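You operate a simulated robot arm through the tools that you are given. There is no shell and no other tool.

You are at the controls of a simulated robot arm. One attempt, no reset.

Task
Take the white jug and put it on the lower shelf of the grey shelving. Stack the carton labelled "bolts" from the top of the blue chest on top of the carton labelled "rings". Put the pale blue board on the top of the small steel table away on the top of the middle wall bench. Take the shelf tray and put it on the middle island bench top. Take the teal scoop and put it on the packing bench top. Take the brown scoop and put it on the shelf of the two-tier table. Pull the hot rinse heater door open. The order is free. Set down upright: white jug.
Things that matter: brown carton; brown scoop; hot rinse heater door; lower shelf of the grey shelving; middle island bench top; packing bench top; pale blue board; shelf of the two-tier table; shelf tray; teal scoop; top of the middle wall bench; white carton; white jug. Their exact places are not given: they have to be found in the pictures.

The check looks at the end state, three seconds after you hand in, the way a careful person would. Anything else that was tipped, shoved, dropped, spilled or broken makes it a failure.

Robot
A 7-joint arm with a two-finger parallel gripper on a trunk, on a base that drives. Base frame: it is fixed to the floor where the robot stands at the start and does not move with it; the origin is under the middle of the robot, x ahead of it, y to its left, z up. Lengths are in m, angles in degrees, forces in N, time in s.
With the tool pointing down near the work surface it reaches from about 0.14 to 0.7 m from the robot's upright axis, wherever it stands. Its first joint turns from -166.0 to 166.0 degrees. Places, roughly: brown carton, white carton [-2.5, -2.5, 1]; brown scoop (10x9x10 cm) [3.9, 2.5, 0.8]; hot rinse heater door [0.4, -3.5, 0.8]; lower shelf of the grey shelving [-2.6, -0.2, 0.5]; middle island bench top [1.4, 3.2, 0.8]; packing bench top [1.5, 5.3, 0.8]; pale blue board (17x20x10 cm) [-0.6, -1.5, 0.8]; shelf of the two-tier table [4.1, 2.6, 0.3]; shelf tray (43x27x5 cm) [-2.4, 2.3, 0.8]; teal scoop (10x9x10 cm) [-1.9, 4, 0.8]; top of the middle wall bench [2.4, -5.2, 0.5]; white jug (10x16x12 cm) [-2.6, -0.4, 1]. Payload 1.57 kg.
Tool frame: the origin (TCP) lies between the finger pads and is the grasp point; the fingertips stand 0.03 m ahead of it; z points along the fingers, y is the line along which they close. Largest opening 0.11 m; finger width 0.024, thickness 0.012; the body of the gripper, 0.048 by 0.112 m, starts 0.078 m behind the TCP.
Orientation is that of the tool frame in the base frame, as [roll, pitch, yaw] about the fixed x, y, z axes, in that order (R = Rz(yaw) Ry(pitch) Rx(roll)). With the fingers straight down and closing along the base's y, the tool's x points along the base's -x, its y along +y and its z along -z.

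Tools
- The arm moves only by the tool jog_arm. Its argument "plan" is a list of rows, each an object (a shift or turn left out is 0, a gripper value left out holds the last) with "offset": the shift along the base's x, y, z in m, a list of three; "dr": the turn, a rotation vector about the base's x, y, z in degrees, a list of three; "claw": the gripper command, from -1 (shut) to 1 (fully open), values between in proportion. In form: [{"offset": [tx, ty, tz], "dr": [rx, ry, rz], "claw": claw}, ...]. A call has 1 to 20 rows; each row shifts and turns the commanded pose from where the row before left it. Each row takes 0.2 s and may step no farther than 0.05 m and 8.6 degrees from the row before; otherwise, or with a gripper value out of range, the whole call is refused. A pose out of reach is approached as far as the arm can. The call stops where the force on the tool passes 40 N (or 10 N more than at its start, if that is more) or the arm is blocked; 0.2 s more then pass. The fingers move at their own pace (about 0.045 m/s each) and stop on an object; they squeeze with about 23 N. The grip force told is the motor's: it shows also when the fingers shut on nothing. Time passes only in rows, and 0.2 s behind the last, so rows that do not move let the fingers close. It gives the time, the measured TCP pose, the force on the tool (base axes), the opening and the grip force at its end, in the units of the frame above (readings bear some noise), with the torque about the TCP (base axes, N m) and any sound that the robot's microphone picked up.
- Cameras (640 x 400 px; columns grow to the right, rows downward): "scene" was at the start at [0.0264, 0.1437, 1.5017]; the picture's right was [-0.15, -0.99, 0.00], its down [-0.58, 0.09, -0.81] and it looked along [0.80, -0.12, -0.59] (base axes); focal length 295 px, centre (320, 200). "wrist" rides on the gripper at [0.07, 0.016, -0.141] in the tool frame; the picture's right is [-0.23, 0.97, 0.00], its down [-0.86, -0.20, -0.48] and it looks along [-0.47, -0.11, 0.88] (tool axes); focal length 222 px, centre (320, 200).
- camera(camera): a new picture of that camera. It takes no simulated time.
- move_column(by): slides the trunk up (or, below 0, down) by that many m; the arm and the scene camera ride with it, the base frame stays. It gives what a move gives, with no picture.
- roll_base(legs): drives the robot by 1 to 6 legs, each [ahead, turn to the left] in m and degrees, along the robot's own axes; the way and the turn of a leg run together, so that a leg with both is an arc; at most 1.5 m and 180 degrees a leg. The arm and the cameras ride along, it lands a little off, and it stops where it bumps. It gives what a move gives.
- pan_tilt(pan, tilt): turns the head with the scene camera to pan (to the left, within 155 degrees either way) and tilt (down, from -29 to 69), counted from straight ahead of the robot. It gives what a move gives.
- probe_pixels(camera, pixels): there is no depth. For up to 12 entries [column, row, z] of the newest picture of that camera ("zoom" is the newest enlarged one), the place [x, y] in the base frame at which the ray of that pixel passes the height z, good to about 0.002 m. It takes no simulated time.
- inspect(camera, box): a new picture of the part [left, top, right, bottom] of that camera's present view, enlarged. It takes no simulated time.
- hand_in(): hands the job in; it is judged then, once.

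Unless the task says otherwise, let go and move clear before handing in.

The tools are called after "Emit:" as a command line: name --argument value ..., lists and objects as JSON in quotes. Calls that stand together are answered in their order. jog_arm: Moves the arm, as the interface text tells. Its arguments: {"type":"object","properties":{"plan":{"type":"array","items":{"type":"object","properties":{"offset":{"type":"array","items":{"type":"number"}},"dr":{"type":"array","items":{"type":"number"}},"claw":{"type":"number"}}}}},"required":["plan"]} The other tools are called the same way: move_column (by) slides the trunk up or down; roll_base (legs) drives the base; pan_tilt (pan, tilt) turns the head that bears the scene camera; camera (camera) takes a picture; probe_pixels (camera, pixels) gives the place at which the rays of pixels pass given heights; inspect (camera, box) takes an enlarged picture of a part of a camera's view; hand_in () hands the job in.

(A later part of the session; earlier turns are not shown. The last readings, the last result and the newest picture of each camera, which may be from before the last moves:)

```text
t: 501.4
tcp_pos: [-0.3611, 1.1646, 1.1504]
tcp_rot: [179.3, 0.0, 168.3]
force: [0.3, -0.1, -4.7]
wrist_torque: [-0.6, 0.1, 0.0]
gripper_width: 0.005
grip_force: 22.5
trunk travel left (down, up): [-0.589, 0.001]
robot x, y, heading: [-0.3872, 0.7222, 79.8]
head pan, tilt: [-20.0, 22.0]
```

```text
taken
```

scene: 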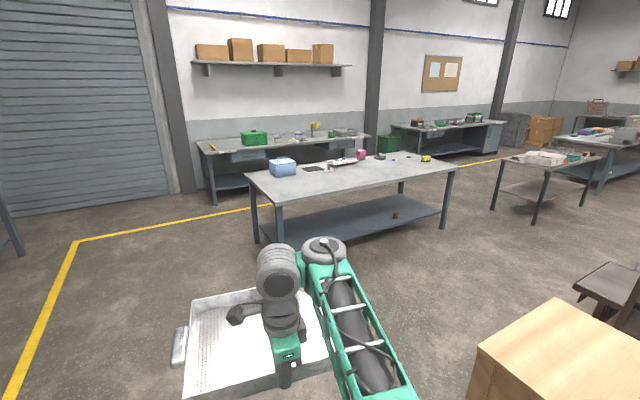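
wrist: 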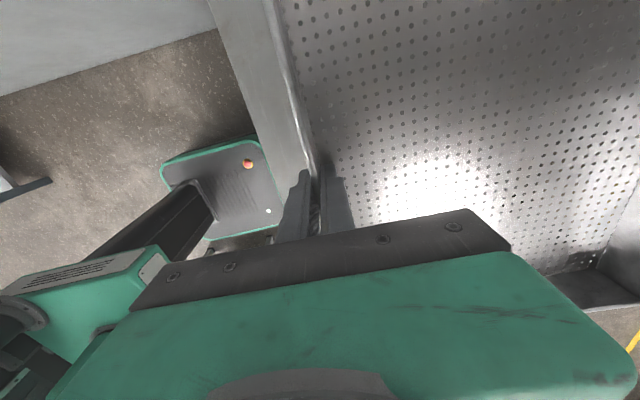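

I zoom in on the island bench top to pick a free area for the tray.

Emit:
inspect --camera "scene" --box '[240, 130, 470, 270]'

Emit:
probe_pixels --camera "scene" --pixels '[[280, 205, 0.8], [453, 170, 0.8], [250, 168, 0.8], [272, 175, 0.8], [295, 172, 0.8], [330, 168, 0.8], [358, 162, 0.8], [257, 243, 0], [288, 258, 0], [444, 230, 0], [400, 180, 0.8], [340, 190, 0.8]]'

```text
2.78 times, centred on (355, 200) of scene
```

zoom: 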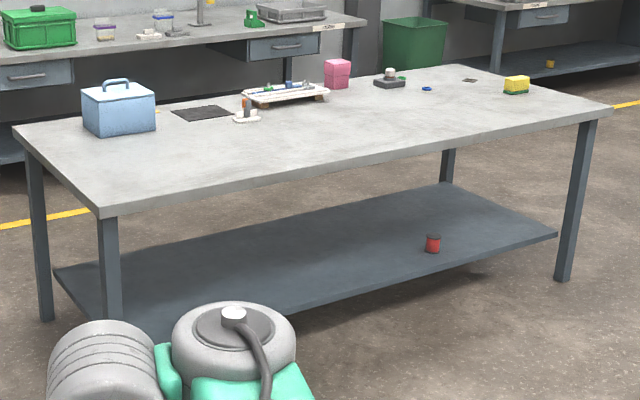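

```text
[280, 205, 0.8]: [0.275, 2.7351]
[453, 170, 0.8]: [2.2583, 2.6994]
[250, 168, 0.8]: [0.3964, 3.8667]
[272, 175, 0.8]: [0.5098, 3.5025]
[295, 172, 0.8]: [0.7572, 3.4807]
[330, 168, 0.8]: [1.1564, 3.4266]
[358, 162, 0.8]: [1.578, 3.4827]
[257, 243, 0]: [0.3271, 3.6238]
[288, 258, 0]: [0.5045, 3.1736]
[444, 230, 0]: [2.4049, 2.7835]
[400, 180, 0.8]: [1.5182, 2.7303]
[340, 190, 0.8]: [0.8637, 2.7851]
```

The whole front half of the island bench (y≈2.75–3.3) is free. I'll place the tray at about x=1.2; driving there around the crate.

Emit:
roll_base --legs '[[0.9, 0], [0, -54], [1.4, 0], [0.12, 0], [0, 64]]'

Emit:
pan_tilt --pan 10 --tilt 35

Emit:
camera --camera "scene"

```text
t: 518.8
tcp_pos: [1.0978, 2.7372, 1.1506]
tcp_rot: [179.3, -0.1, 178.7]
force: [-0.9, 0.7, -4.2]
wrist_torque: [-0.6, -0.05, 0.03]
gripper_width: 0.0049
grip_force: 23.1
trunk travel left (down, up): [-0.589, 0.001]
robot x, y, heading: [1.1525, 2.2929, 90.3]
head pan, tilt: [-20.0, 22.0]
```

```text
t: 519.7
tcp_pos: [1.0979, 2.7371, 1.15]
tcp_rot: [179.4, -0.1, 178.8]
force: [-0.5, 0.8, -3.9]
wrist_torque: [-0.57, -0.02, -0.03]
gripper_width: 0.0049
grip_force: 22.8
trunk travel left (down, up): [-0.589, 0.001]
robot x, y, heading: [1.1485, 2.2949, 90.8]
head pan, tilt: [10.0, 35.0]
```

```text
taken
```

scene: 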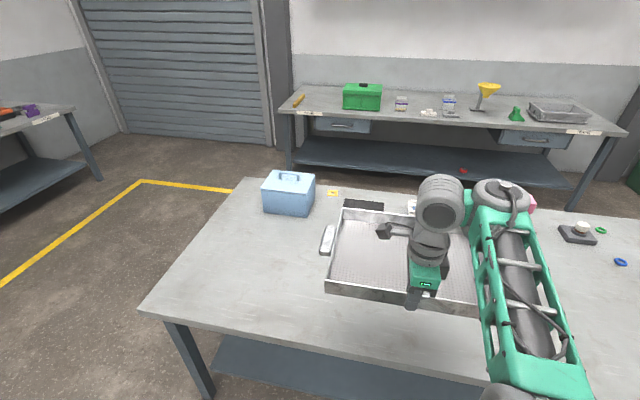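

I roll 0.12 m closer and lower the trunk so the tray comes just above the bench top.

Emit:
roll_base --legs '[[0.12, 0]]'

Emit:
move_column --by -0.24

Emit:
jog_arm --plan '[{"offset": [0, 0.02, 0]}, {"offset": [0, 0.02, 0]}, {"offset": [0, 0.02, 0]}, {}]'

Emit:
camera --camera "scene"

Emit:
camera --camera "wrist"

```text
t: 521.0
tcp_pos: [1.0967, 2.8586, 1.1508]
tcp_rot: [179.2, -0.1, 178.6]
force: [-0.5, 0.4, -4.3]
wrist_torque: [-0.6, -0.02, -0.02]
gripper_width: 0.005
grip_force: 23.0
trunk travel left (down, up): [-0.589, 0.001]
robot x, y, heading: [1.1482, 2.4176, 90.4]
head pan, tilt: [10.0, 35.0]
```

```text
t: 523.5
tcp_pos: [1.0987, 2.8581, 0.9101]
tcp_rot: [179.3, -0.1, 178.7]
force: [0.4, -0.7, -3.9]
wrist_torque: [-0.58, 0.01, -0.02]
gripper_width: 0.0049
grip_force: 23.4
trunk travel left (down, up): [-0.349, 0.241]
robot x, y, heading: [1.1509, 2.4197, 90.6]
head pan, tilt: [10.0, 35.0]
```

```text
t: 524.5
tcp_pos: [1.098, 2.9176, 0.9109]
tcp_rot: [179.3, -0.1, 178.6]
force: [-0.1, -0.2, -4.9]
wrist_torque: [-0.58, -0.01, 0.04]
gripper_width: 0.0048
grip_force: 23.8
trunk travel left (down, up): [-0.349, 0.241]
robot x, y, heading: [1.1469, 2.4122, 90.7]
head pan, tilt: [10.0, 35.0]
```

```text
taken
```

scene: 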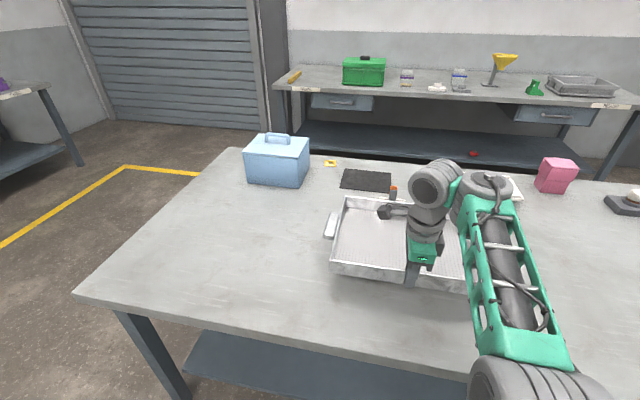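

```text
taken
```

wrist: 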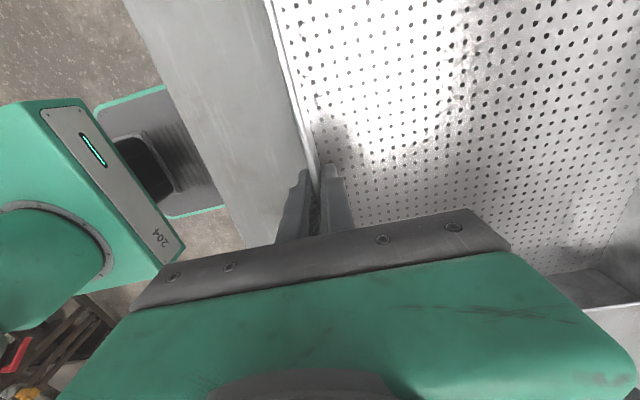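

The tray hovers over the free front area, items are beyond its far side. I lower it in steps until it lands.

Emit:
jog_arm --plan '[{"offset": [0, 0, -0.025]}, {"offset": [0, 0, -0.025]}, {"offset": [0, 0, -0.01]}, {"offset": [0, 0, -0.005]}, {}]'

Emit:
inspect --camera "scene" --box '[300, 150, 530, 320]'

```text
t: 525.7
tcp_pos: [1.0965, 2.9211, 0.8625]
tcp_rot: [179.5, -0.2, 178.8]
force: [-0.2, 0.0, -4.6]
wrist_torque: [-0.62, 0.02, -0.01]
gripper_width: 0.0049
grip_force: 22.7
out of reach, approached as far as the arm can: row 2, 3, 4
trunk travel left (down, up): [-0.349, 0.241]
robot x, y, heading: [1.1505, 2.4173, 90.5]
head pan, tilt: [10.0, 35.0]
```

```text
2.35 times, centred on (415, 235) of scene
```

zoom: 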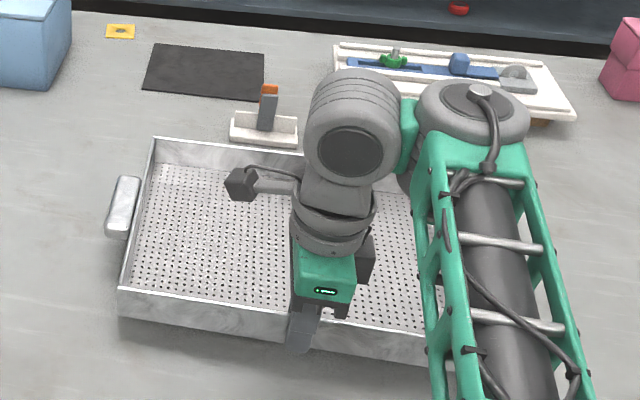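

The arm reached its own limit before landing; I check the white holder behind the tray, then lower with the trunk instead.

Emit:
probe_pixels --camera "zoom" --pixels '[[262, 148, 0.8], [235, 140, 0.8], [153, 138, 0.87], [300, 152, 0.87], [118, 290, 0.87], [205, 98, 0.8], [450, 110, 0.8]]'

Emit:
move_column --by -0.015

```text
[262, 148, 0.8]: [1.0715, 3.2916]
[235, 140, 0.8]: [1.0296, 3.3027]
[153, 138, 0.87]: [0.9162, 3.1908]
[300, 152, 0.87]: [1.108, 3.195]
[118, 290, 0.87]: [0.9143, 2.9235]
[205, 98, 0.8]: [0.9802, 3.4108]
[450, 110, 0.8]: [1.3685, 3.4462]
```

```text
t: 526.3
tcp_pos: [1.0969, 2.9214, 0.8477]
tcp_rot: [179.6, -0.2, 178.7]
force: [-0.2, -0.5, -4.3]
wrist_torque: [-0.57, -0.04, -0.03]
gripper_width: 0.0051
grip_force: 22.6
trunk travel left (down, up): [-0.334, 0.256]
robot x, y, heading: [1.148, 2.4201, 90.5]
head pan, tilt: [10.0, 35.0]
```

Emit:
move_column --by -0.008

Emit:
move_column --by -0.005

```text
t: 526.9
tcp_pos: [1.0969, 2.9218, 0.8399]
tcp_rot: [179.6, -0.2, 178.6]
force: [0.0, 0.7, -4.7]
wrist_torque: [-0.58, -0.02, 0.01]
gripper_width: 0.005
grip_force: 22.8
trunk travel left (down, up): [-0.326, 0.264]
robot x, y, heading: [1.1508, 2.4192, 90.4]
head pan, tilt: [10.0, 35.0]
```

```text
t: 527.4
tcp_pos: [1.0967, 2.9213, 0.8355]
tcp_rot: [179.7, -0.2, 178.7]
force: [0.1, 0.3, -4.4]
wrist_torque: [-0.56, 0.02, -0.01]
gripper_width: 0.0048
grip_force: 23.4
trunk travel left (down, up): [-0.321, 0.269]
robot x, y, heading: [1.1503, 2.4182, 90.6]
head pan, tilt: [10.0, 35.0]
```

Emit:
move_column --by -0.006

Emit:
move_column --by -0.005

Emit:
inspect --camera "scene" --box '[300, 150, 530, 320]'

```text
t: 528.0
tcp_pos: [1.0967, 2.9215, 0.8354]
tcp_rot: [179.0, -0.2, 178.7]
force: [-0.5, -1.7, 32.3]
wrist_torque: [-0.72, -0.28, 0.11]
gripper_width: 0.005
grip_force: 22.8
trunk travel left (down, up): [-0.315, 0.275]
robot x, y, heading: [1.1493, 2.4172, 90.5]
head pan, tilt: [10.0, 35.0]
```

```text
t: 528.3
tcp_pos: [1.0977, 2.9242, 0.8336]
tcp_rot: [178.9, -0.2, 178.8]
force: [0.4, 2.9, 10.5]
wrist_torque: [-0.55, -0.19, 0.24]
gripper_width: 0.0049
grip_force: 22.8
trunk travel left (down, up): [-0.314, 0.276]
robot x, y, heading: [1.1471, 2.4156, 90.6]
head pan, tilt: [10.0, 35.0]
stopped: the force on the tool passed its limit at 48 N (the readings are from after the stop); the commanded pose is now the measured one
```

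```text
2.35 times, centred on (415, 235) of scene
```

zoom: 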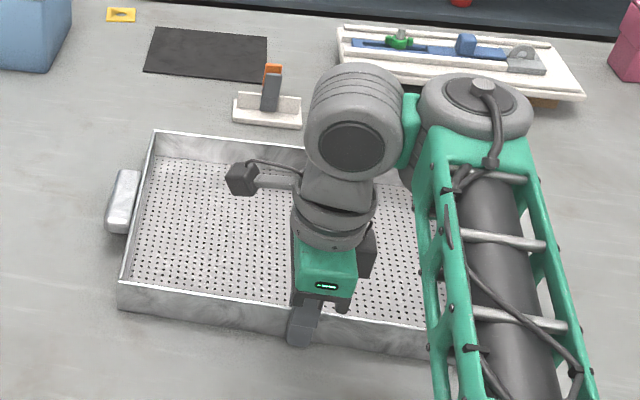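

The tray has landed (+10 N). I relieve slightly and open the fingers.

Emit:
jog_arm --plan '[{"offset": [0, 0, 0.002]}, {}, {"claw": -0.7}, {}, {"claw": -0.4}, {}, {"claw": 0}, {}, {}]'

Emit:
camera --camera "wrist"

```text
t: 530.3
tcp_pos: [1.0968, 2.9229, 0.8343]
tcp_rot: [179.0, -0.3, 178.7]
force: [-0.1, 0.8, -0.5]
wrist_torque: [-0.01, 0.01, -0.02]
gripper_width: 0.055
grip_force: 0.1
trunk travel left (down, up): [-0.314, 0.276]
robot x, y, heading: [1.1485, 2.4167, 90.5]
head pan, tilt: [10.0, 35.0]
```

```text
taken
```

wrist: 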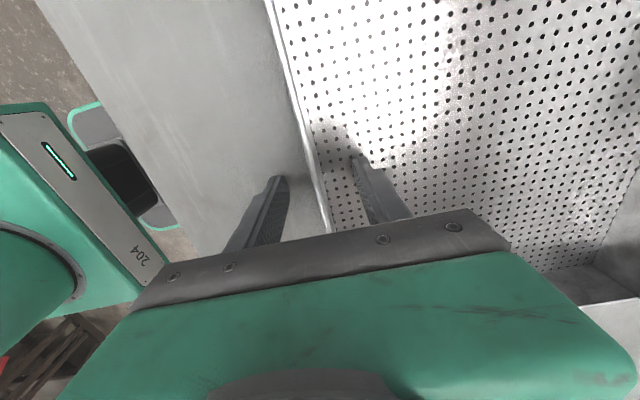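

Released cleanly. I raise the hand out with the trunk and back away.

Emit:
move_column --by 0.25

Emit:
roll_base --legs '[[-0.3, 0]]'

Emit:
camera --camera "scene"

```text
t: 532.9
tcp_pos: [1.097, 2.9217, 1.0844]
tcp_rot: [179.0, -0.2, 178.7]
force: [0.7, 0.8, 0.6]
wrist_torque: [-0.02, -0.01, -0.02]
gripper_width: 0.0551
grip_force: 0.0
trunk travel left (down, up): [-0.564, 0.026]
robot x, y, heading: [1.1483, 2.4182, 90.3]
head pan, tilt: [10.0, 35.0]
```

```text
t: 534.9
tcp_pos: [1.1001, 2.627, 1.0844]
tcp_rot: [179.0, -0.2, 178.7]
force: [0.1, -0.4, 0.8]
wrist_torque: [0.04, 0.01, -0.01]
gripper_width: 0.055
grip_force: 0.1
trunk travel left (down, up): [-0.564, 0.026]
robot x, y, heading: [1.1514, 2.1199, 90.6]
head pan, tilt: [10.0, 35.0]
```

```text
taken
```

scene: 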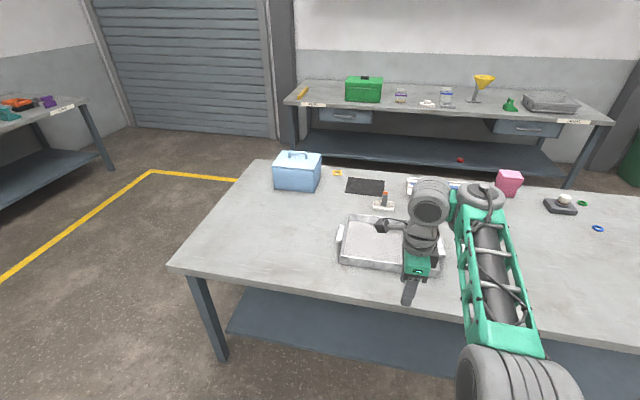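

The tray sits on the island bench (390,240). I read the wall-bench labels and look for the teal scoop on the west bench.

Emit:
inspect --camera "scene" --box '[270, 60, 640, 200]'

Emit:
pan_tilt --pan 50 --tilt 20

Emit:
camera --camera "scene"

Emit:
inspect --camera "scene" --box '[150, 110, 330, 220]'

```text
1.73 times, centred on (455, 130) of scene
```

zoom: 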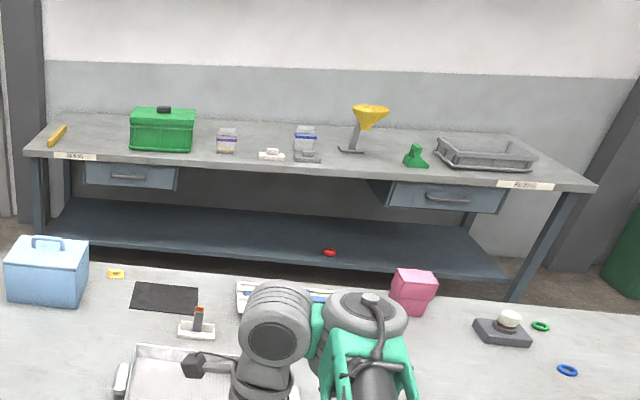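

```text
t: 536.0
tcp_pos: [1.0983, 2.6259, 1.0843]
tcp_rot: [178.9, -0.2, 178.9]
force: [0.8, 1.5, 1.2]
wrist_torque: [-0.02, 0.0, 0.0]
gripper_width: 0.055
grip_force: 0.1
trunk travel left (down, up): [-0.564, 0.026]
robot x, y, heading: [1.1485, 2.1189, 90.6]
head pan, tilt: [50.0, 20.0]
```

```text
taken
```

scene: 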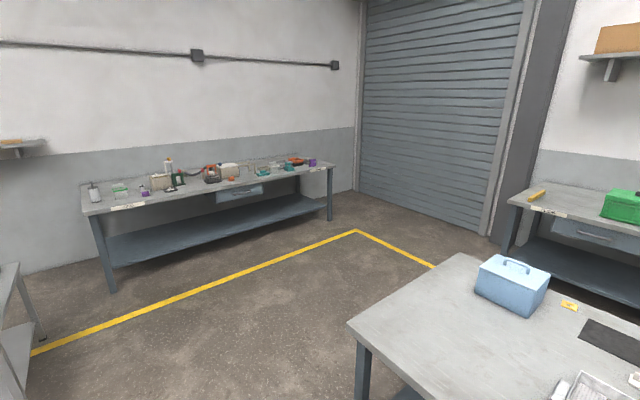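

```text
3.56 times, centred on (240, 165) of scene
```

zoom: 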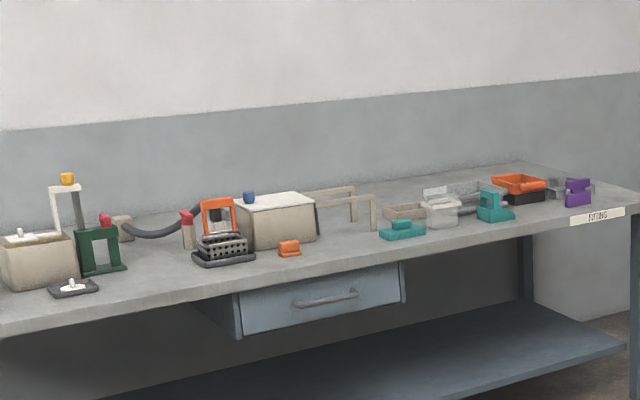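

The teal scoop appears near the far end of the west bench (zoom (492,205)). I drive west past the island bench and up to face that bench.

Emit:
roll_base --legs '[[0, 89.5], [1.4, 0], [0.25, 0], [0, -68.5], [1.4, 0]]'

Emit:
pan_tilt --pan 40 --tilt 25

Emit:
camera --camera "scene"

```text
t: 557.8
tcp_pos: [-1.1867, 3.9095, 1.0845]
tcp_rot: [179.0, -0.3, -161.9]
force: [0.7, -0.6, -1.3]
wrist_torque: [-0.02, 0.0, -0.01]
gripper_width: 0.0553
grip_force: 0.0
trunk travel left (down, up): [-0.564, 0.026]
robot x, y, heading: [-0.9693, 3.4512, 109.6]
head pan, tilt: [50.0, 20.0]
```

```text
t: 558.5
tcp_pos: [-1.1867, 3.9106, 1.0845]
tcp_rot: [179.0, -0.2, -161.9]
force: [-0.2, 0.2, 0.2]
wrist_torque: [0.03, 0.0, 0.0]
gripper_width: 0.0551
grip_force: 0.1
trunk travel left (down, up): [-0.564, 0.026]
robot x, y, heading: [-0.9732, 3.4511, 110.0]
head pan, tilt: [40.0, 25.0]
```

```text
taken
```

scene: 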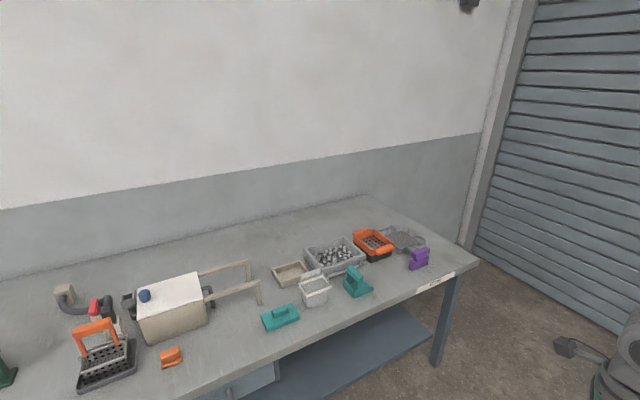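

Emit:
inspect --camera "scene" --box '[250, 220, 450, 345]'

Emit:
probe_pixels --camera "scene" --pixels '[[358, 295, 0.8], [280, 325, 0.8], [316, 303, 0.8], [420, 268, 0.8], [440, 282, 0.8], [475, 262, 0.8], [220, 372, 0.8], [436, 366, 0], [372, 292, 0.8], [345, 290, 0.8]]'

```text
3.20 times, centred on (350, 282) of scene
```

zoom: 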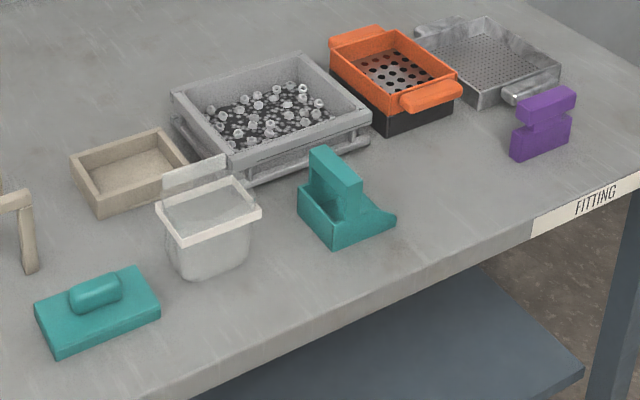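

```text
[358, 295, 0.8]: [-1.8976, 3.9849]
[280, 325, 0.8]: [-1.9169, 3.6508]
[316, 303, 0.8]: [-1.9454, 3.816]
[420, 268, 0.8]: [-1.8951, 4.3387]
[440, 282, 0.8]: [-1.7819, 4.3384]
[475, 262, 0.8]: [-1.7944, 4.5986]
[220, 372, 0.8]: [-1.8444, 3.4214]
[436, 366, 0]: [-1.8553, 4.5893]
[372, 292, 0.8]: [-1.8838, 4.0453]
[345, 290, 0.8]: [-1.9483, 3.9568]
```

The scoop is at about [-1.90,3.99] near the bench's front edge (x≈−1.79). I drive to face it from the east.

Emit:
roll_base --legs '[[0, 7], [0.6, 0], [0, 63]]'

Emit:
pan_tilt --pan 5 --tilt 40

Emit:
camera --camera "scene"

Emit:
camera --camera "wrist"

```text
t: 565.3
tcp_pos: [-1.7504, 3.9312, 1.0837]
tcp_rot: [179.0, -0.2, -90.4]
force: [-0.5, 0.6, 0.1]
wrist_torque: [0.0, 0.02, -0.01]
gripper_width: 0.055
grip_force: 0.1
trunk travel left (down, up): [-0.564, 0.026]
robot x, y, heading: [-1.2493, 3.9958, -178.5]
head pan, tilt: [40.0, 25.0]
```

```text
t: 566.3
tcp_pos: [-1.751, 3.9315, 1.0857]
tcp_rot: [179.0, -0.1, -90.2]
force: [-0.3, -0.5, -0.7]
wrist_torque: [-0.01, 0.01, 0.01]
gripper_width: 0.0548
grip_force: 0.1
trunk travel left (down, up): [-0.564, 0.026]
robot x, y, heading: [-1.2465, 3.9873, -178.4]
head pan, tilt: [5.0, 40.0]
```

```text
taken
```

scene: 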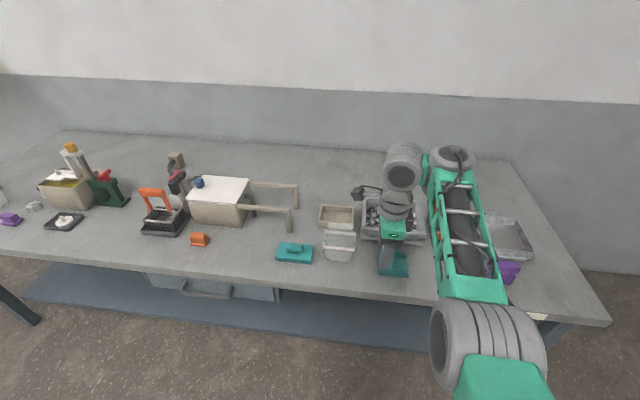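

```text
taken
```

wrist: 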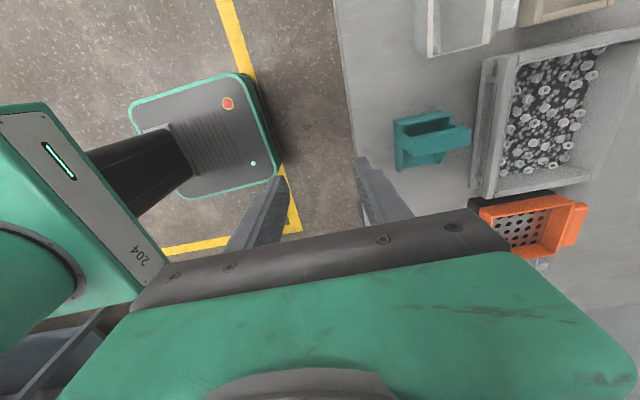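

The scoop shows in the wrist view at (430,140). I zoom in for its handle geometry.

Emit:
inspect --camera "wrist" --box '[360, 90, 500, 190]'

Emit:
probe_pixels --camera "wrist" --pixels '[[395, 120, 0.85], [398, 170, 0.85], [445, 163, 0.85], [470, 133, 0.89], [425, 150, 0.89], [405, 142, 0.89], [465, 128, 0.89]]'

```text
4.00 times, centred on (430, 140) of wrist
```

zoom: 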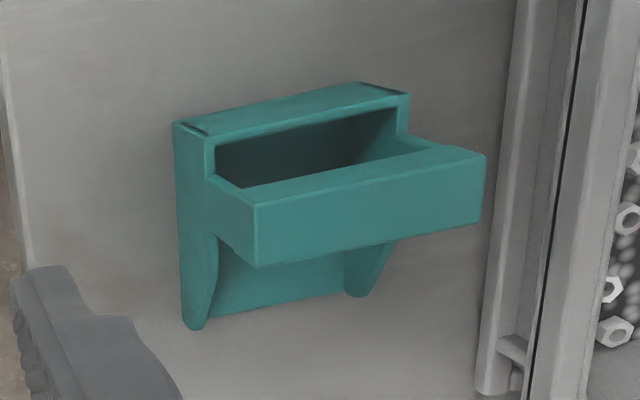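

```text
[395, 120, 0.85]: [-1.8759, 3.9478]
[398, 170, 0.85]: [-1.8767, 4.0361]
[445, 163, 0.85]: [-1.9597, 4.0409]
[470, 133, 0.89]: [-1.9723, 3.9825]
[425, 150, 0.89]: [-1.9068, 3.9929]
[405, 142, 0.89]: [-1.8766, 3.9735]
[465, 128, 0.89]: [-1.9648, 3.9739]
```

The scoop's handle is a bar (~10 cm along x, ~2 cm thick) across its top, centred near [-1.92,3.975]. I move above it, turning the hand 90° so the fingers close across the bar.

Emit:
move_column --by -0.05

Emit:
jog_arm --plan '[{"offset": [-0.015, 0.004, 0], "dr": [0, 0, 8], "claw": 1}, {"offset": [-0.015, 0.004, 0], "dr": [0, 0, 8]}, {"offset": [-0.015, 0.004, 0], "dr": [0, 0, 8]}, {"offset": [-0.015, 0.004, 0], "dr": [0, 0, 8]}, {"offset": [-0.015, 0.004, 0], "dr": [0, 0, 8]}, {"offset": [-0.015, 0.004, 0], "dr": [0, 0, 8]}, {"offset": [-0.015, 0.004, 0], "dr": [0, 0, 8]}, {"offset": [-0.015, 0.004, 0], "dr": [0, 0, 8]}, {"offset": [-0.015, 0.004, 0], "dr": [0, 0, 8]}, {"offset": [-0.015, 0.004, 0], "dr": [0, 0, 8]}, {"offset": [-0.015, 0.004, 0], "dr": [0, 0, 8]}, {}]'

Emit:
camera --camera "wrist"

Emit:
camera --camera "scene"

```text
t: 567.2
tcp_pos: [-1.7512, 3.9317, 1.0354]
tcp_rot: [178.9, -0.3, -90.3]
force: [0.5, -0.5, -0.4]
wrist_torque: [0.03, 0.02, -0.01]
gripper_width: 0.0551
grip_force: 0.0
trunk travel left (down, up): [-0.514, 0.076]
robot x, y, heading: [-1.2454, 3.9912, -178.6]
head pan, tilt: [5.0, 40.0]
```

```text
t: 569.8
tcp_pos: [-1.9162, 3.9753, 1.0346]
tcp_rot: [179.1, -0.2, -2.2]
force: [0.4, 0.3, -1.1]
wrist_torque: [-0.02, 0.06, 0.01]
gripper_width: 0.1102
grip_force: 0.0
trunk travel left (down, up): [-0.514, 0.076]
robot x, y, heading: [-1.2477, 3.9928, -178.7]
head pan, tilt: [5.0, 40.0]
```

```text
taken
```

wrist: 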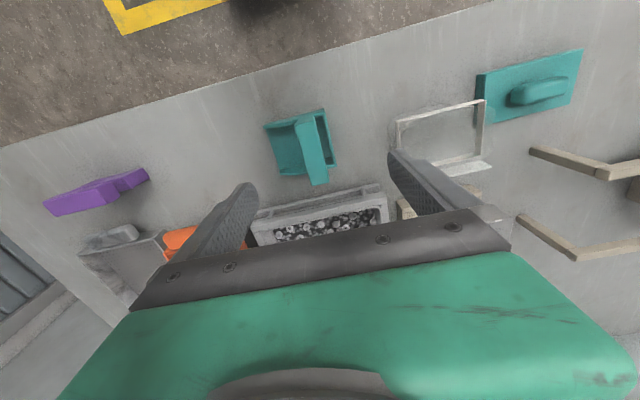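

```text
taken
```

scene: 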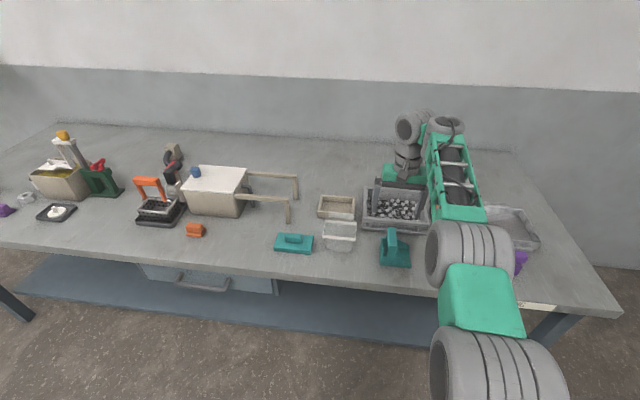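

Emit:
inspect --camera "wrist" --box '[250, 90, 370, 200]'

Emit:
probe_pixels --camera "wrist" --pixels '[[303, 118, 0.9], [320, 180, 0.9], [311, 150, 0.9], [311, 150, 0.88], [268, 127, 0.82], [280, 176, 0.82], [334, 163, 0.82]]'

Emit:
inspect --camera "scene" --box '[340, 190, 470, 290]'

```text
3.64 times, centred on (310, 145) of wrist
```

zoom: 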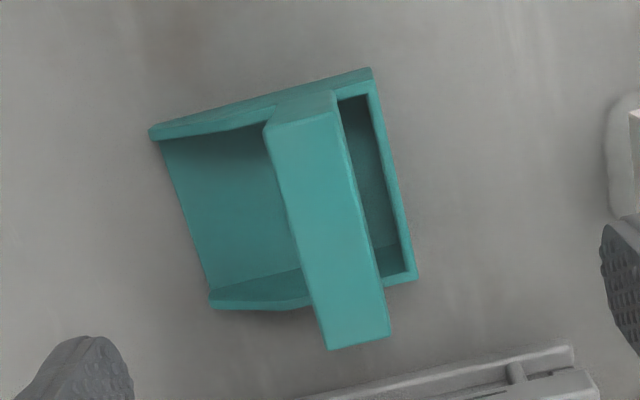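

```text
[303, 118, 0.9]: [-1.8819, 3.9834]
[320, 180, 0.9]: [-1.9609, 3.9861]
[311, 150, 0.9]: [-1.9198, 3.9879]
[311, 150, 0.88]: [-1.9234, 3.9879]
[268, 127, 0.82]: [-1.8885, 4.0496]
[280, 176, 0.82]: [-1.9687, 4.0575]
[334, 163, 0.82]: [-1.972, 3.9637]
```

```text
4.00 times, centred on (405, 240) of scene
```

zoom: 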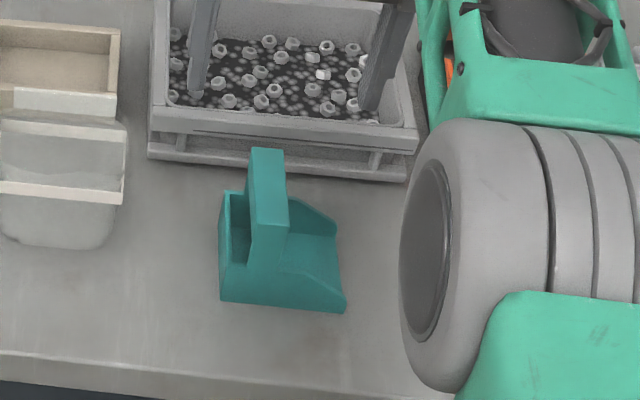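

The bar is centred at [-1.92,3.987], about 2.5 cm thick. I align and lower to z≈0.94 for a check.

Emit:
jog_arm --plan '[{"offset": [-0.002, 0.006, -0.03]}, {"offset": [-0.002, 0.006, -0.03]}, {"offset": [0, 0, -0.03]}, {}]'

Emit:
camera --camera "wrist"

Emit:
inspect --camera "scene" --box '[340, 190, 470, 290]'

```text
t: 570.8
tcp_pos: [-1.9209, 3.9881, 0.9427]
tcp_rot: [179.0, -0.2, -2.4]
force: [-0.3, -0.2, 0.8]
wrist_torque: [-0.04, -0.02, 0.0]
gripper_width: 0.11
grip_force: 0.0
trunk travel left (down, up): [-0.514, 0.076]
robot x, y, heading: [-1.2439, 3.991, -178.6]
head pan, tilt: [5.0, 40.0]
```

```text
taken
```

wrist: 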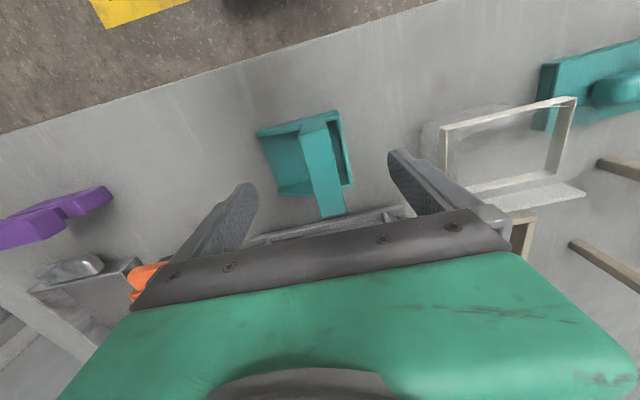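

```text
4.00 times, centred on (405, 240) of scene
```

zoom: 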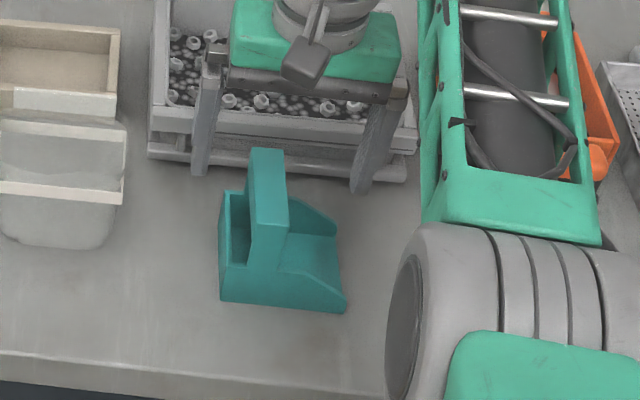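

The bar lies exactly between the fingertips. I lower 4.5 cm (tips stay above the scoop's back wall) and close.

Emit:
jog_arm --plan '[{"offset": [0, 0, -0.025]}, {"offset": [0, 0, -0.02]}, {}, {"claw": 0}, {}, {"claw": -1}, {}, {}, {}, {}]'

Emit:
camera --camera "wrist"

```text
t: 573.0
tcp_pos: [-1.9222, 3.988, 0.8992]
tcp_rot: [178.9, -0.2, -2.4]
force: [-0.6, 1.1, 1.8]
wrist_torque: [0.26, -0.06, 0.04]
gripper_width: 0.0253
grip_force: 23.1
trunk travel left (down, up): [-0.514, 0.076]
robot x, y, heading: [-1.2441, 3.9884, -178.7]
head pan, tilt: [5.0, 40.0]
```

```text
taken
```

wrist: 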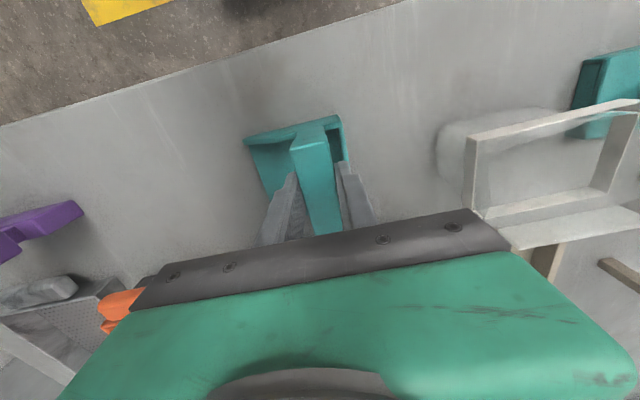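

Gripped (25 mm). I lift it clear.

Emit:
jog_arm --plan '[{"offset": [0, 0, 0.01]}, {"offset": [0, 0, 0.025]}, {"offset": [0, 0, 0.03]}, {"offset": [0, 0, 0.03]}, {"offset": [0.02, 0, 0.02]}, {"offset": [0.03, 0, 0.02]}, {"offset": [0.03, 0, 0]}, {"offset": [0.03, 0, 0]}, {"offset": [0.03, 0, 0]}, {}]'

Emit:
camera --camera "scene"

Emit:
camera --camera "wrist"

```text
t: 575.2
tcp_pos: [-1.7797, 3.9889, 1.0372]
tcp_rot: [179.0, -0.2, -2.3]
force: [-0.1, 0.0, -0.5]
wrist_torque: [-0.01, 0.01, 0.03]
gripper_width: 0.0253
grip_force: 23.3
trunk travel left (down, up): [-0.514, 0.076]
robot x, y, heading: [-1.2463, 3.9908, -178.7]
head pan, tilt: [5.0, 40.0]
```

```text
taken
```

scene: 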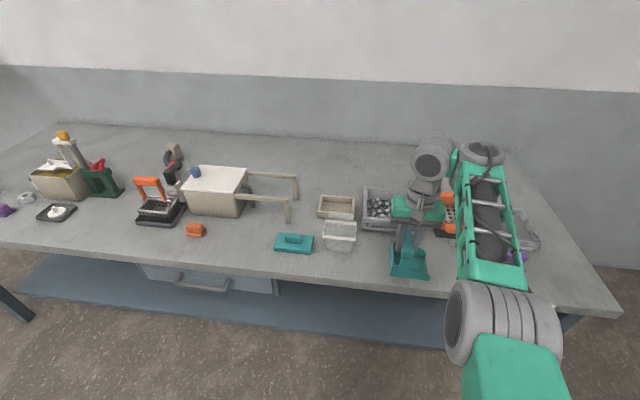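

```text
taken
```

wrist: 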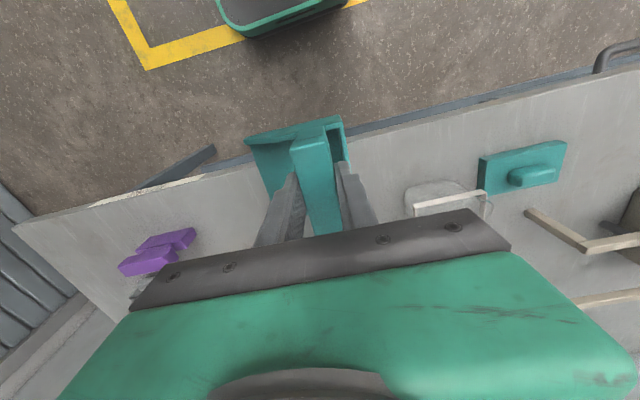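

The scoop is held. I back off, turn east and look along the corridor toward the packing bench.

Emit:
roll_base --legs '[[-0.35, 0], [0, -90], [0, -80]]'

Emit:
pan_tilt --pan 15 --tilt 22

Emit:
camera --camera "scene"

```text
t: 584.8
tcp_pos: [-0.3696, 4.0766, 1.0366]
tcp_rot: [179.0, -0.3, -174.4]
force: [0.5, -0.2, -1.7]
wrist_torque: [-0.01, 0.01, -0.01]
gripper_width: 0.0253
grip_force: 23.1
trunk travel left (down, up): [-0.514, 0.076]
robot x, y, heading: [-0.8942, 3.9996, 9.3]
head pan, tilt: [5.0, 40.0]
```

```text
t: 585.6
tcp_pos: [-0.3692, 4.077, 1.0365]
tcp_rot: [179.1, -0.1, -174.4]
force: [0.7, 0.0, 0.5]
wrist_torque: [-0.04, 0.04, 0.0]
gripper_width: 0.0254
grip_force: 23.3
trunk travel left (down, up): [-0.514, 0.076]
robot x, y, heading: [-0.8979, 4.0014, 9.3]
head pan, tilt: [15.0, 22.0]
```

```text
taken
```

scene: 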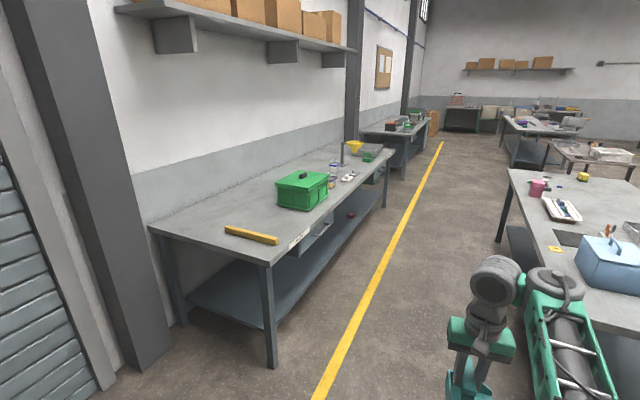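

Emit:
inspect --camera "scene" --box '[230, 130, 420, 270]'

Emit:
probe_pixels --camera "scene" --pixels '[[272, 368, 0], [262, 263, 0.8], [388, 155, 0.8], [385, 205, 0], [150, 228, 0.8], [320, 395, 0], [510, 240, 0], [300, 205, 0.8], [345, 183, 0.8], [320, 215, 0.8], [360, 165, 0.8]]'

```text
2.86 times, centred on (325, 200) of scene
```

zoom: 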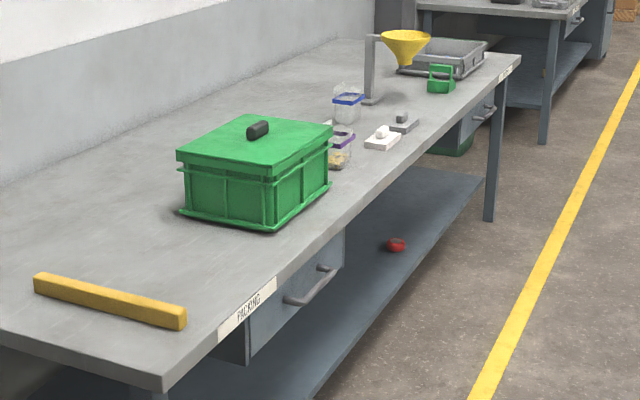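

```text
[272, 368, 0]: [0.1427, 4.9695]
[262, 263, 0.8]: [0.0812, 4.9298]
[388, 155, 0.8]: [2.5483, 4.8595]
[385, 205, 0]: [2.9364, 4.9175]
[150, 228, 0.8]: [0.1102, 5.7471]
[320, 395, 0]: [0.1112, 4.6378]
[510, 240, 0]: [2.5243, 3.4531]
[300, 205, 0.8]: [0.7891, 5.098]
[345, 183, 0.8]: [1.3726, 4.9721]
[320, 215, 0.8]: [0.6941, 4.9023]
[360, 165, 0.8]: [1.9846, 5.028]
```

The label reads PACKING. There's open space left of the green toolbox; I drive in front of it and look.

Emit:
roll_base --legs '[[0, 9.2], [1.42, 0], [0, 71.5]]'

Emit:
pan_tilt --pan 0 --tilt 35

Emit:
camera --camera "scene"

Emit:
camera --camera "wrist"

```text
t: 596.6
tcp_pos: [0.4798, 4.981, 1.0371]
tcp_rot: [179.0, -0.2, -92.7]
force: [0.6, 0.3, -1.2]
wrist_torque: [0.0, -0.01, 0.0]
gripper_width: 0.0254
grip_force: 23.0
trunk travel left (down, up): [-0.514, 0.076]
robot x, y, heading: [0.4796, 4.4466, 91.0]
head pan, tilt: [15.0, 22.0]
```

```text
t: 597.4
tcp_pos: [0.4793, 4.9799, 1.0375]
tcp_rot: [179.0, -0.2, -92.7]
force: [0.5, -0.3, -1.9]
wrist_torque: [0.0, 0.0, -0.02]
gripper_width: 0.0251
grip_force: 22.9
trunk travel left (down, up): [-0.514, 0.076]
robot x, y, heading: [0.4745, 4.4484, 90.8]
head pan, tilt: [0.0, 35.0]
```

```text
taken
```

scene: 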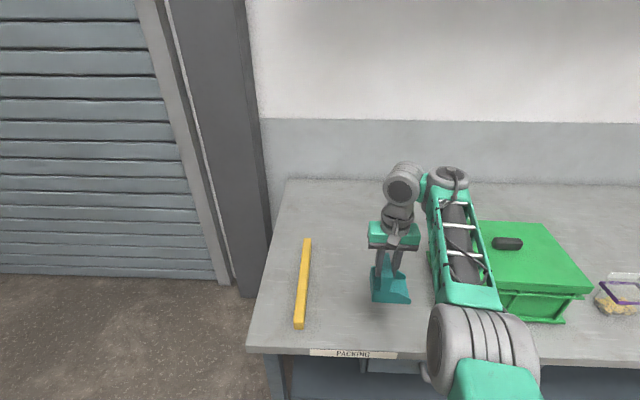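

```text
taken
```

wrist: 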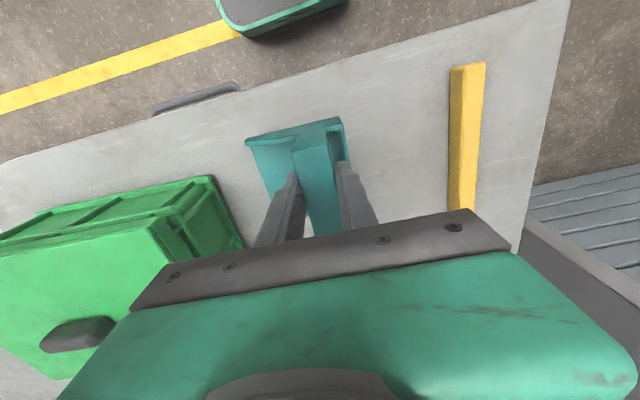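

The scoop hangs over the free space between the yellow bar (302,285) and green toolbox. I probe distances.

Emit:
probe_pixels --camera "scene" --pixels '[[310, 240, 0.8], [306, 325, 0.8], [510, 318, 0.8], [485, 290, 0.8], [300, 345, 0.8], [400, 350, 0.8], [391, 300, 0.8]]'

Emit:
probe_pixels --camera "wrist" --pixels '[[450, 70, 0.83], [448, 200, 0.83], [215, 175, 0.9], [245, 245, 0.85], [330, 95, 0.8], [300, 130, 0.8]]'

```text
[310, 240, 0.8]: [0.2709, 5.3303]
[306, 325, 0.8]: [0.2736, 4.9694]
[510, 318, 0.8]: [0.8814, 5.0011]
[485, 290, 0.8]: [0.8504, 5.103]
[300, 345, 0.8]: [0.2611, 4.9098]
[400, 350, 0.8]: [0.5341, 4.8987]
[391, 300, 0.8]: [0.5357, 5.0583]
```

```text
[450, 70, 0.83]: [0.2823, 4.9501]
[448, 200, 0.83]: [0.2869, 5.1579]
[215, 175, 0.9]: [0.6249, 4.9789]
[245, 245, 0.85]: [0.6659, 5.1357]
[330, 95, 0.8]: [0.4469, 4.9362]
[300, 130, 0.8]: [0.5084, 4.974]
```

Free strip x 0.30–0.62. I move to [0.45,5.06] and lower toward the bench.

Emit:
jog_arm --plan '[{"offset": [-0.01, 0.027, 0]}, {"offset": [-0.01, 0.027, 0]}, {"offset": [-0.01, 0.026, 0]}, {"offset": [0, 0, -0.03]}, {"offset": [0, 0, -0.03]}, {"offset": [0, 0, -0.03]}, {"offset": [0, 0, -0.02]}, {"offset": [0, 0, -0.01]}, {}]'

Emit:
inspect --camera "scene" --box '[280, 190, 500, 360]'

```text
t: 599.4
tcp_pos: [0.4507, 5.0603, 0.9172]
tcp_rot: [179.0, -0.1, -92.6]
force: [-0.1, 0.2, -1.0]
wrist_torque: [-0.03, 0.03, 0.0]
gripper_width: 0.0253
grip_force: 22.6
trunk travel left (down, up): [-0.514, 0.076]
robot x, y, heading: [0.4811, 4.4439, 91.1]
head pan, tilt: [0.0, 35.0]
```

```text
2.35 times, centred on (390, 275) of scene
```

zoom: 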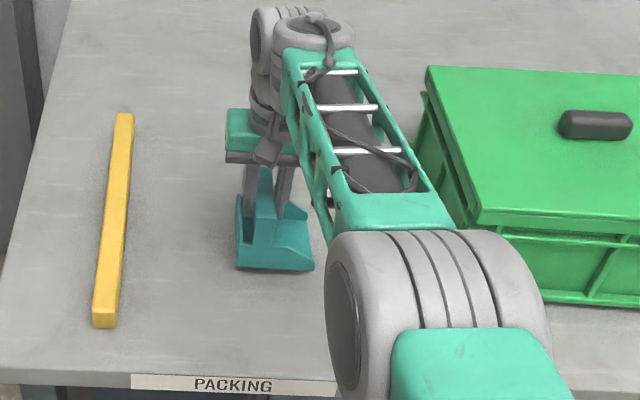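

Emit:
jog_arm --plan '[{"offset": [0, 0, -0.008]}, {"offset": [0, 0, -0.005]}, {"offset": [0, 0, -0.004]}, {}]'

```text
t: 600.4
tcp_pos: [0.4493, 5.061, 0.901]
tcp_rot: [178.9, -0.1, -92.7]
force: [0.2, -0.3, 1.1]
wrist_torque: [0.07, -0.09, 0.05]
gripper_width: 0.0255
grip_force: 23.0
trunk travel left (down, up): [-0.514, 0.076]
robot x, y, heading: [0.4805, 4.4429, 91.0]
head pan, tilt: [0.0, 35.0]
```

Light contact now (force changed from −1.0 to +1.1 N). I lower 2 mm more and release.

Emit:
jog_arm --plan '[{"offset": [0, 0, -0.002]}, {}, {"claw": -0.4}, {}, {"claw": -0.1}, {}, {"claw": 0.3}, {}, {}]'

Emit:
camera --camera "wrist"

Emit:
inspect --camera "scene" --box '[280, 190, 500, 360]'

```text
t: 602.4
tcp_pos: [0.4494, 5.0605, 0.8977]
tcp_rot: [179.0, -0.1, -92.8]
force: [0.1, 0.7, 0.3]
wrist_torque: [0.02, 0.02, 0.01]
gripper_width: 0.0717
grip_force: 0.0
trunk travel left (down, up): [-0.514, 0.076]
robot x, y, heading: [0.478, 4.4472, 90.7]
head pan, tilt: [0.0, 35.0]
```

```text
taken
```

wrist: 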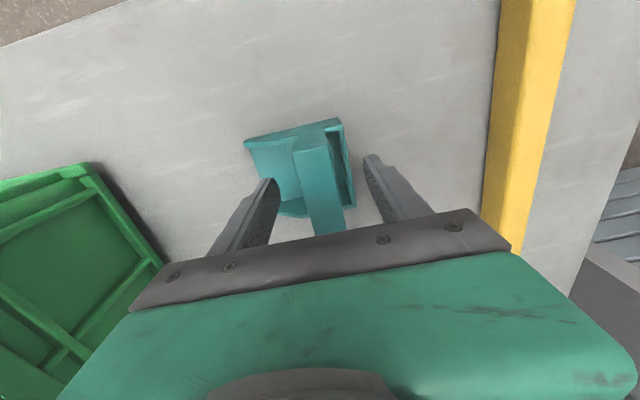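

```text
2.35 times, centred on (390, 275) of scene
```

zoom: 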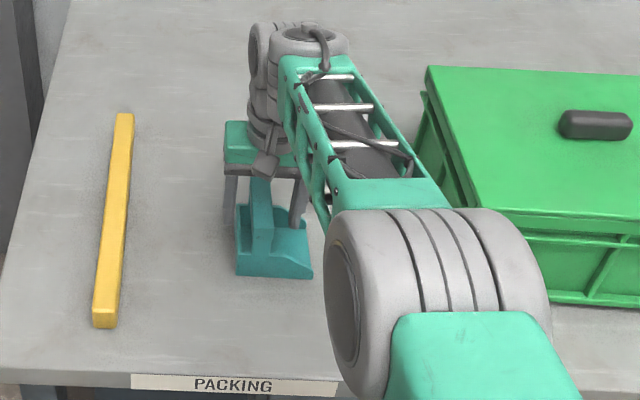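

The scoop stands on the packing bench, released. I raise straight up and back away.

Emit:
jog_arm --plan '[{"offset": [0, 0, 0.02]}, {"offset": [0, 0, 0.03]}, {"offset": [0, 0, 0.03]}, {"offset": [0, 0, 0.03]}, {"offset": [0, -0.02, 0.02]}, {"offset": [0, -0.03, 0]}, {"offset": [0, -0.03, 0]}, {}]'

Emit:
move_column --by 0.06

Emit:
roll_base --legs '[[-0.15, 0]]'

Emit:
camera --camera "scene"

```text
t: 604.2
tcp_pos: [0.4504, 4.9796, 1.0278]
tcp_rot: [179.1, -0.1, -92.7]
force: [-0.2, 0.1, 1.3]
wrist_torque: [-0.02, 0.0, -0.01]
gripper_width: 0.0716
grip_force: 0.0
trunk travel left (down, up): [-0.514, 0.076]
robot x, y, heading: [0.4811, 4.4447, 91.1]
head pan, tilt: [0.0, 35.0]
```

```text
t: 605.2
tcp_pos: [0.448, 4.98, 1.0881]
tcp_rot: [179.1, -0.2, -92.7]
force: [0.2, -0.1, -0.1]
wrist_torque: [-0.01, 0.0, -0.01]
gripper_width: 0.0713
grip_force: 0.1
trunk travel left (down, up): [-0.574, 0.016]
robot x, y, heading: [0.4802, 4.4402, 91.1]
head pan, tilt: [0.0, 35.0]
```

```text
t: 606.6
tcp_pos: [0.4519, 4.8299, 1.0887]
tcp_rot: [179.0, -0.1, -92.7]
force: [0.1, 0.2, 0.4]
wrist_torque: [0.08, -0.01, -0.04]
gripper_width: 0.0716
grip_force: 0.1
trunk travel left (down, up): [-0.574, 0.016]
robot x, y, heading: [0.4812, 4.2945, 91.1]
head pan, tilt: [0.0, 35.0]
```

```text
taken
```

scene: 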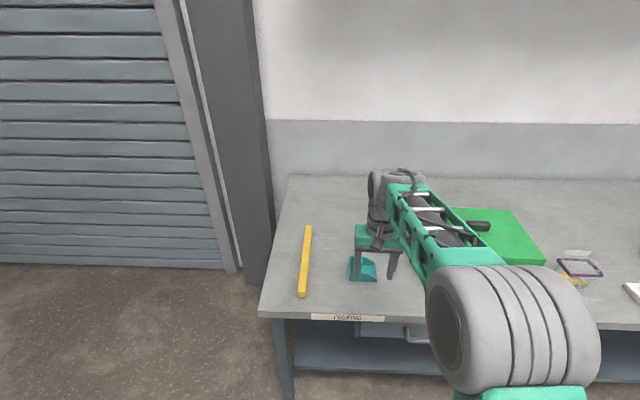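

The teal scoop is on the packing bench. Last is the brown scoop: I drive east along the corridor and look toward the two-tier table.

Emit:
roll_base --legs '[[0.07, 0], [0, -90], [1.4, 0], [0.9, 0]]'

Emit:
pan_tilt --pan -45 --tilt 25

Emit:
camera --camera "scene"

```text
t: 622.3
tcp_pos: [3.3154, 4.5129, 1.0869]
tcp_rot: [179.0, -0.2, 179.3]
force: [-0.3, 0.2, 0.2]
wrist_torque: [-0.03, 0.0, -0.01]
gripper_width: 0.0713
grip_force: 0.0
trunk travel left (down, up): [-0.574, 0.016]
robot x, y, heading: [2.783, 4.4666, 3.2]
head pan, tilt: [0.0, 35.0]
```

```text
t: 623.4
tcp_pos: [3.3161, 4.514, 1.0868]
tcp_rot: [179.0, -0.3, 179.3]
force: [-0.7, -0.1, -1.1]
wrist_torque: [0.0, 0.04, -0.01]
gripper_width: 0.0716
grip_force: 0.1
trunk travel left (down, up): [-0.574, 0.016]
robot x, y, heading: [2.7842, 4.4658, 2.9]
head pan, tilt: [-45.0, 25.0]
```

```text
taken
```

scene: 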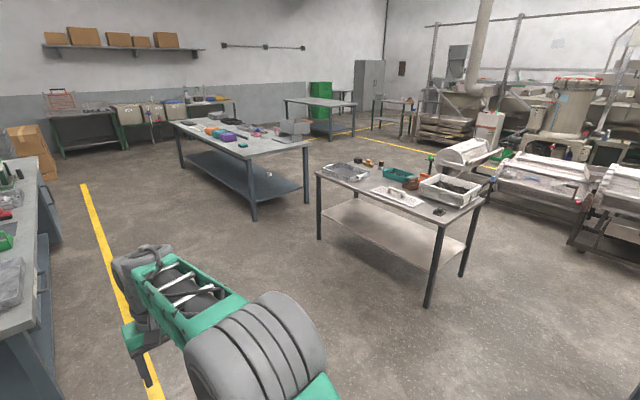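

The two-tier table is ahead-right ((320–480,165–300)). I zoom in to find the brown scoop and the shelf.

Emit:
inspect --camera "scene" --box '[300, 145, 500, 310]'

Emit:
probe_pixels --camera "scene" --pixels '[[427, 306, 0], [320, 240, 0], [466, 278, 0], [440, 227, 0.75], [318, 176, 0.75], [485, 200, 0.75], [410, 188, 0.75], [440, 267, 0.3], [330, 215, 0.3], [385, 240, 0.3]]'

```text
2.42 times, centred on (400, 228) of scene
```

zoom: 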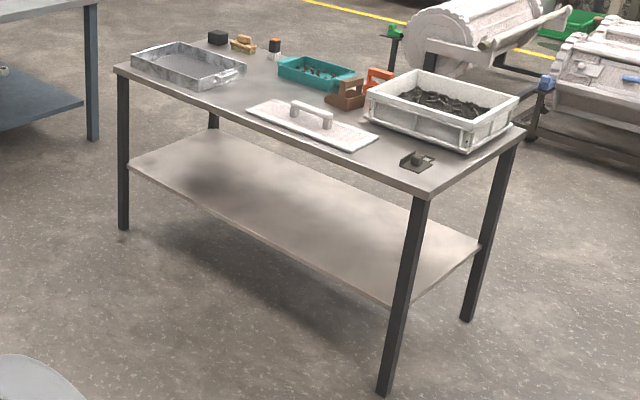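

```text
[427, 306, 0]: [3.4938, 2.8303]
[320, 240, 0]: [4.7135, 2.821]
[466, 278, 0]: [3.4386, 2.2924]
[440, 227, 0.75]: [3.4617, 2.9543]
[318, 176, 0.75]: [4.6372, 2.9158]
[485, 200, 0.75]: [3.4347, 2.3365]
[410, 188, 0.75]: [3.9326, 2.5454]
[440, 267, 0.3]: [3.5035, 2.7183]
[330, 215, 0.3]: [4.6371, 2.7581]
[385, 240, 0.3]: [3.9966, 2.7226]
```

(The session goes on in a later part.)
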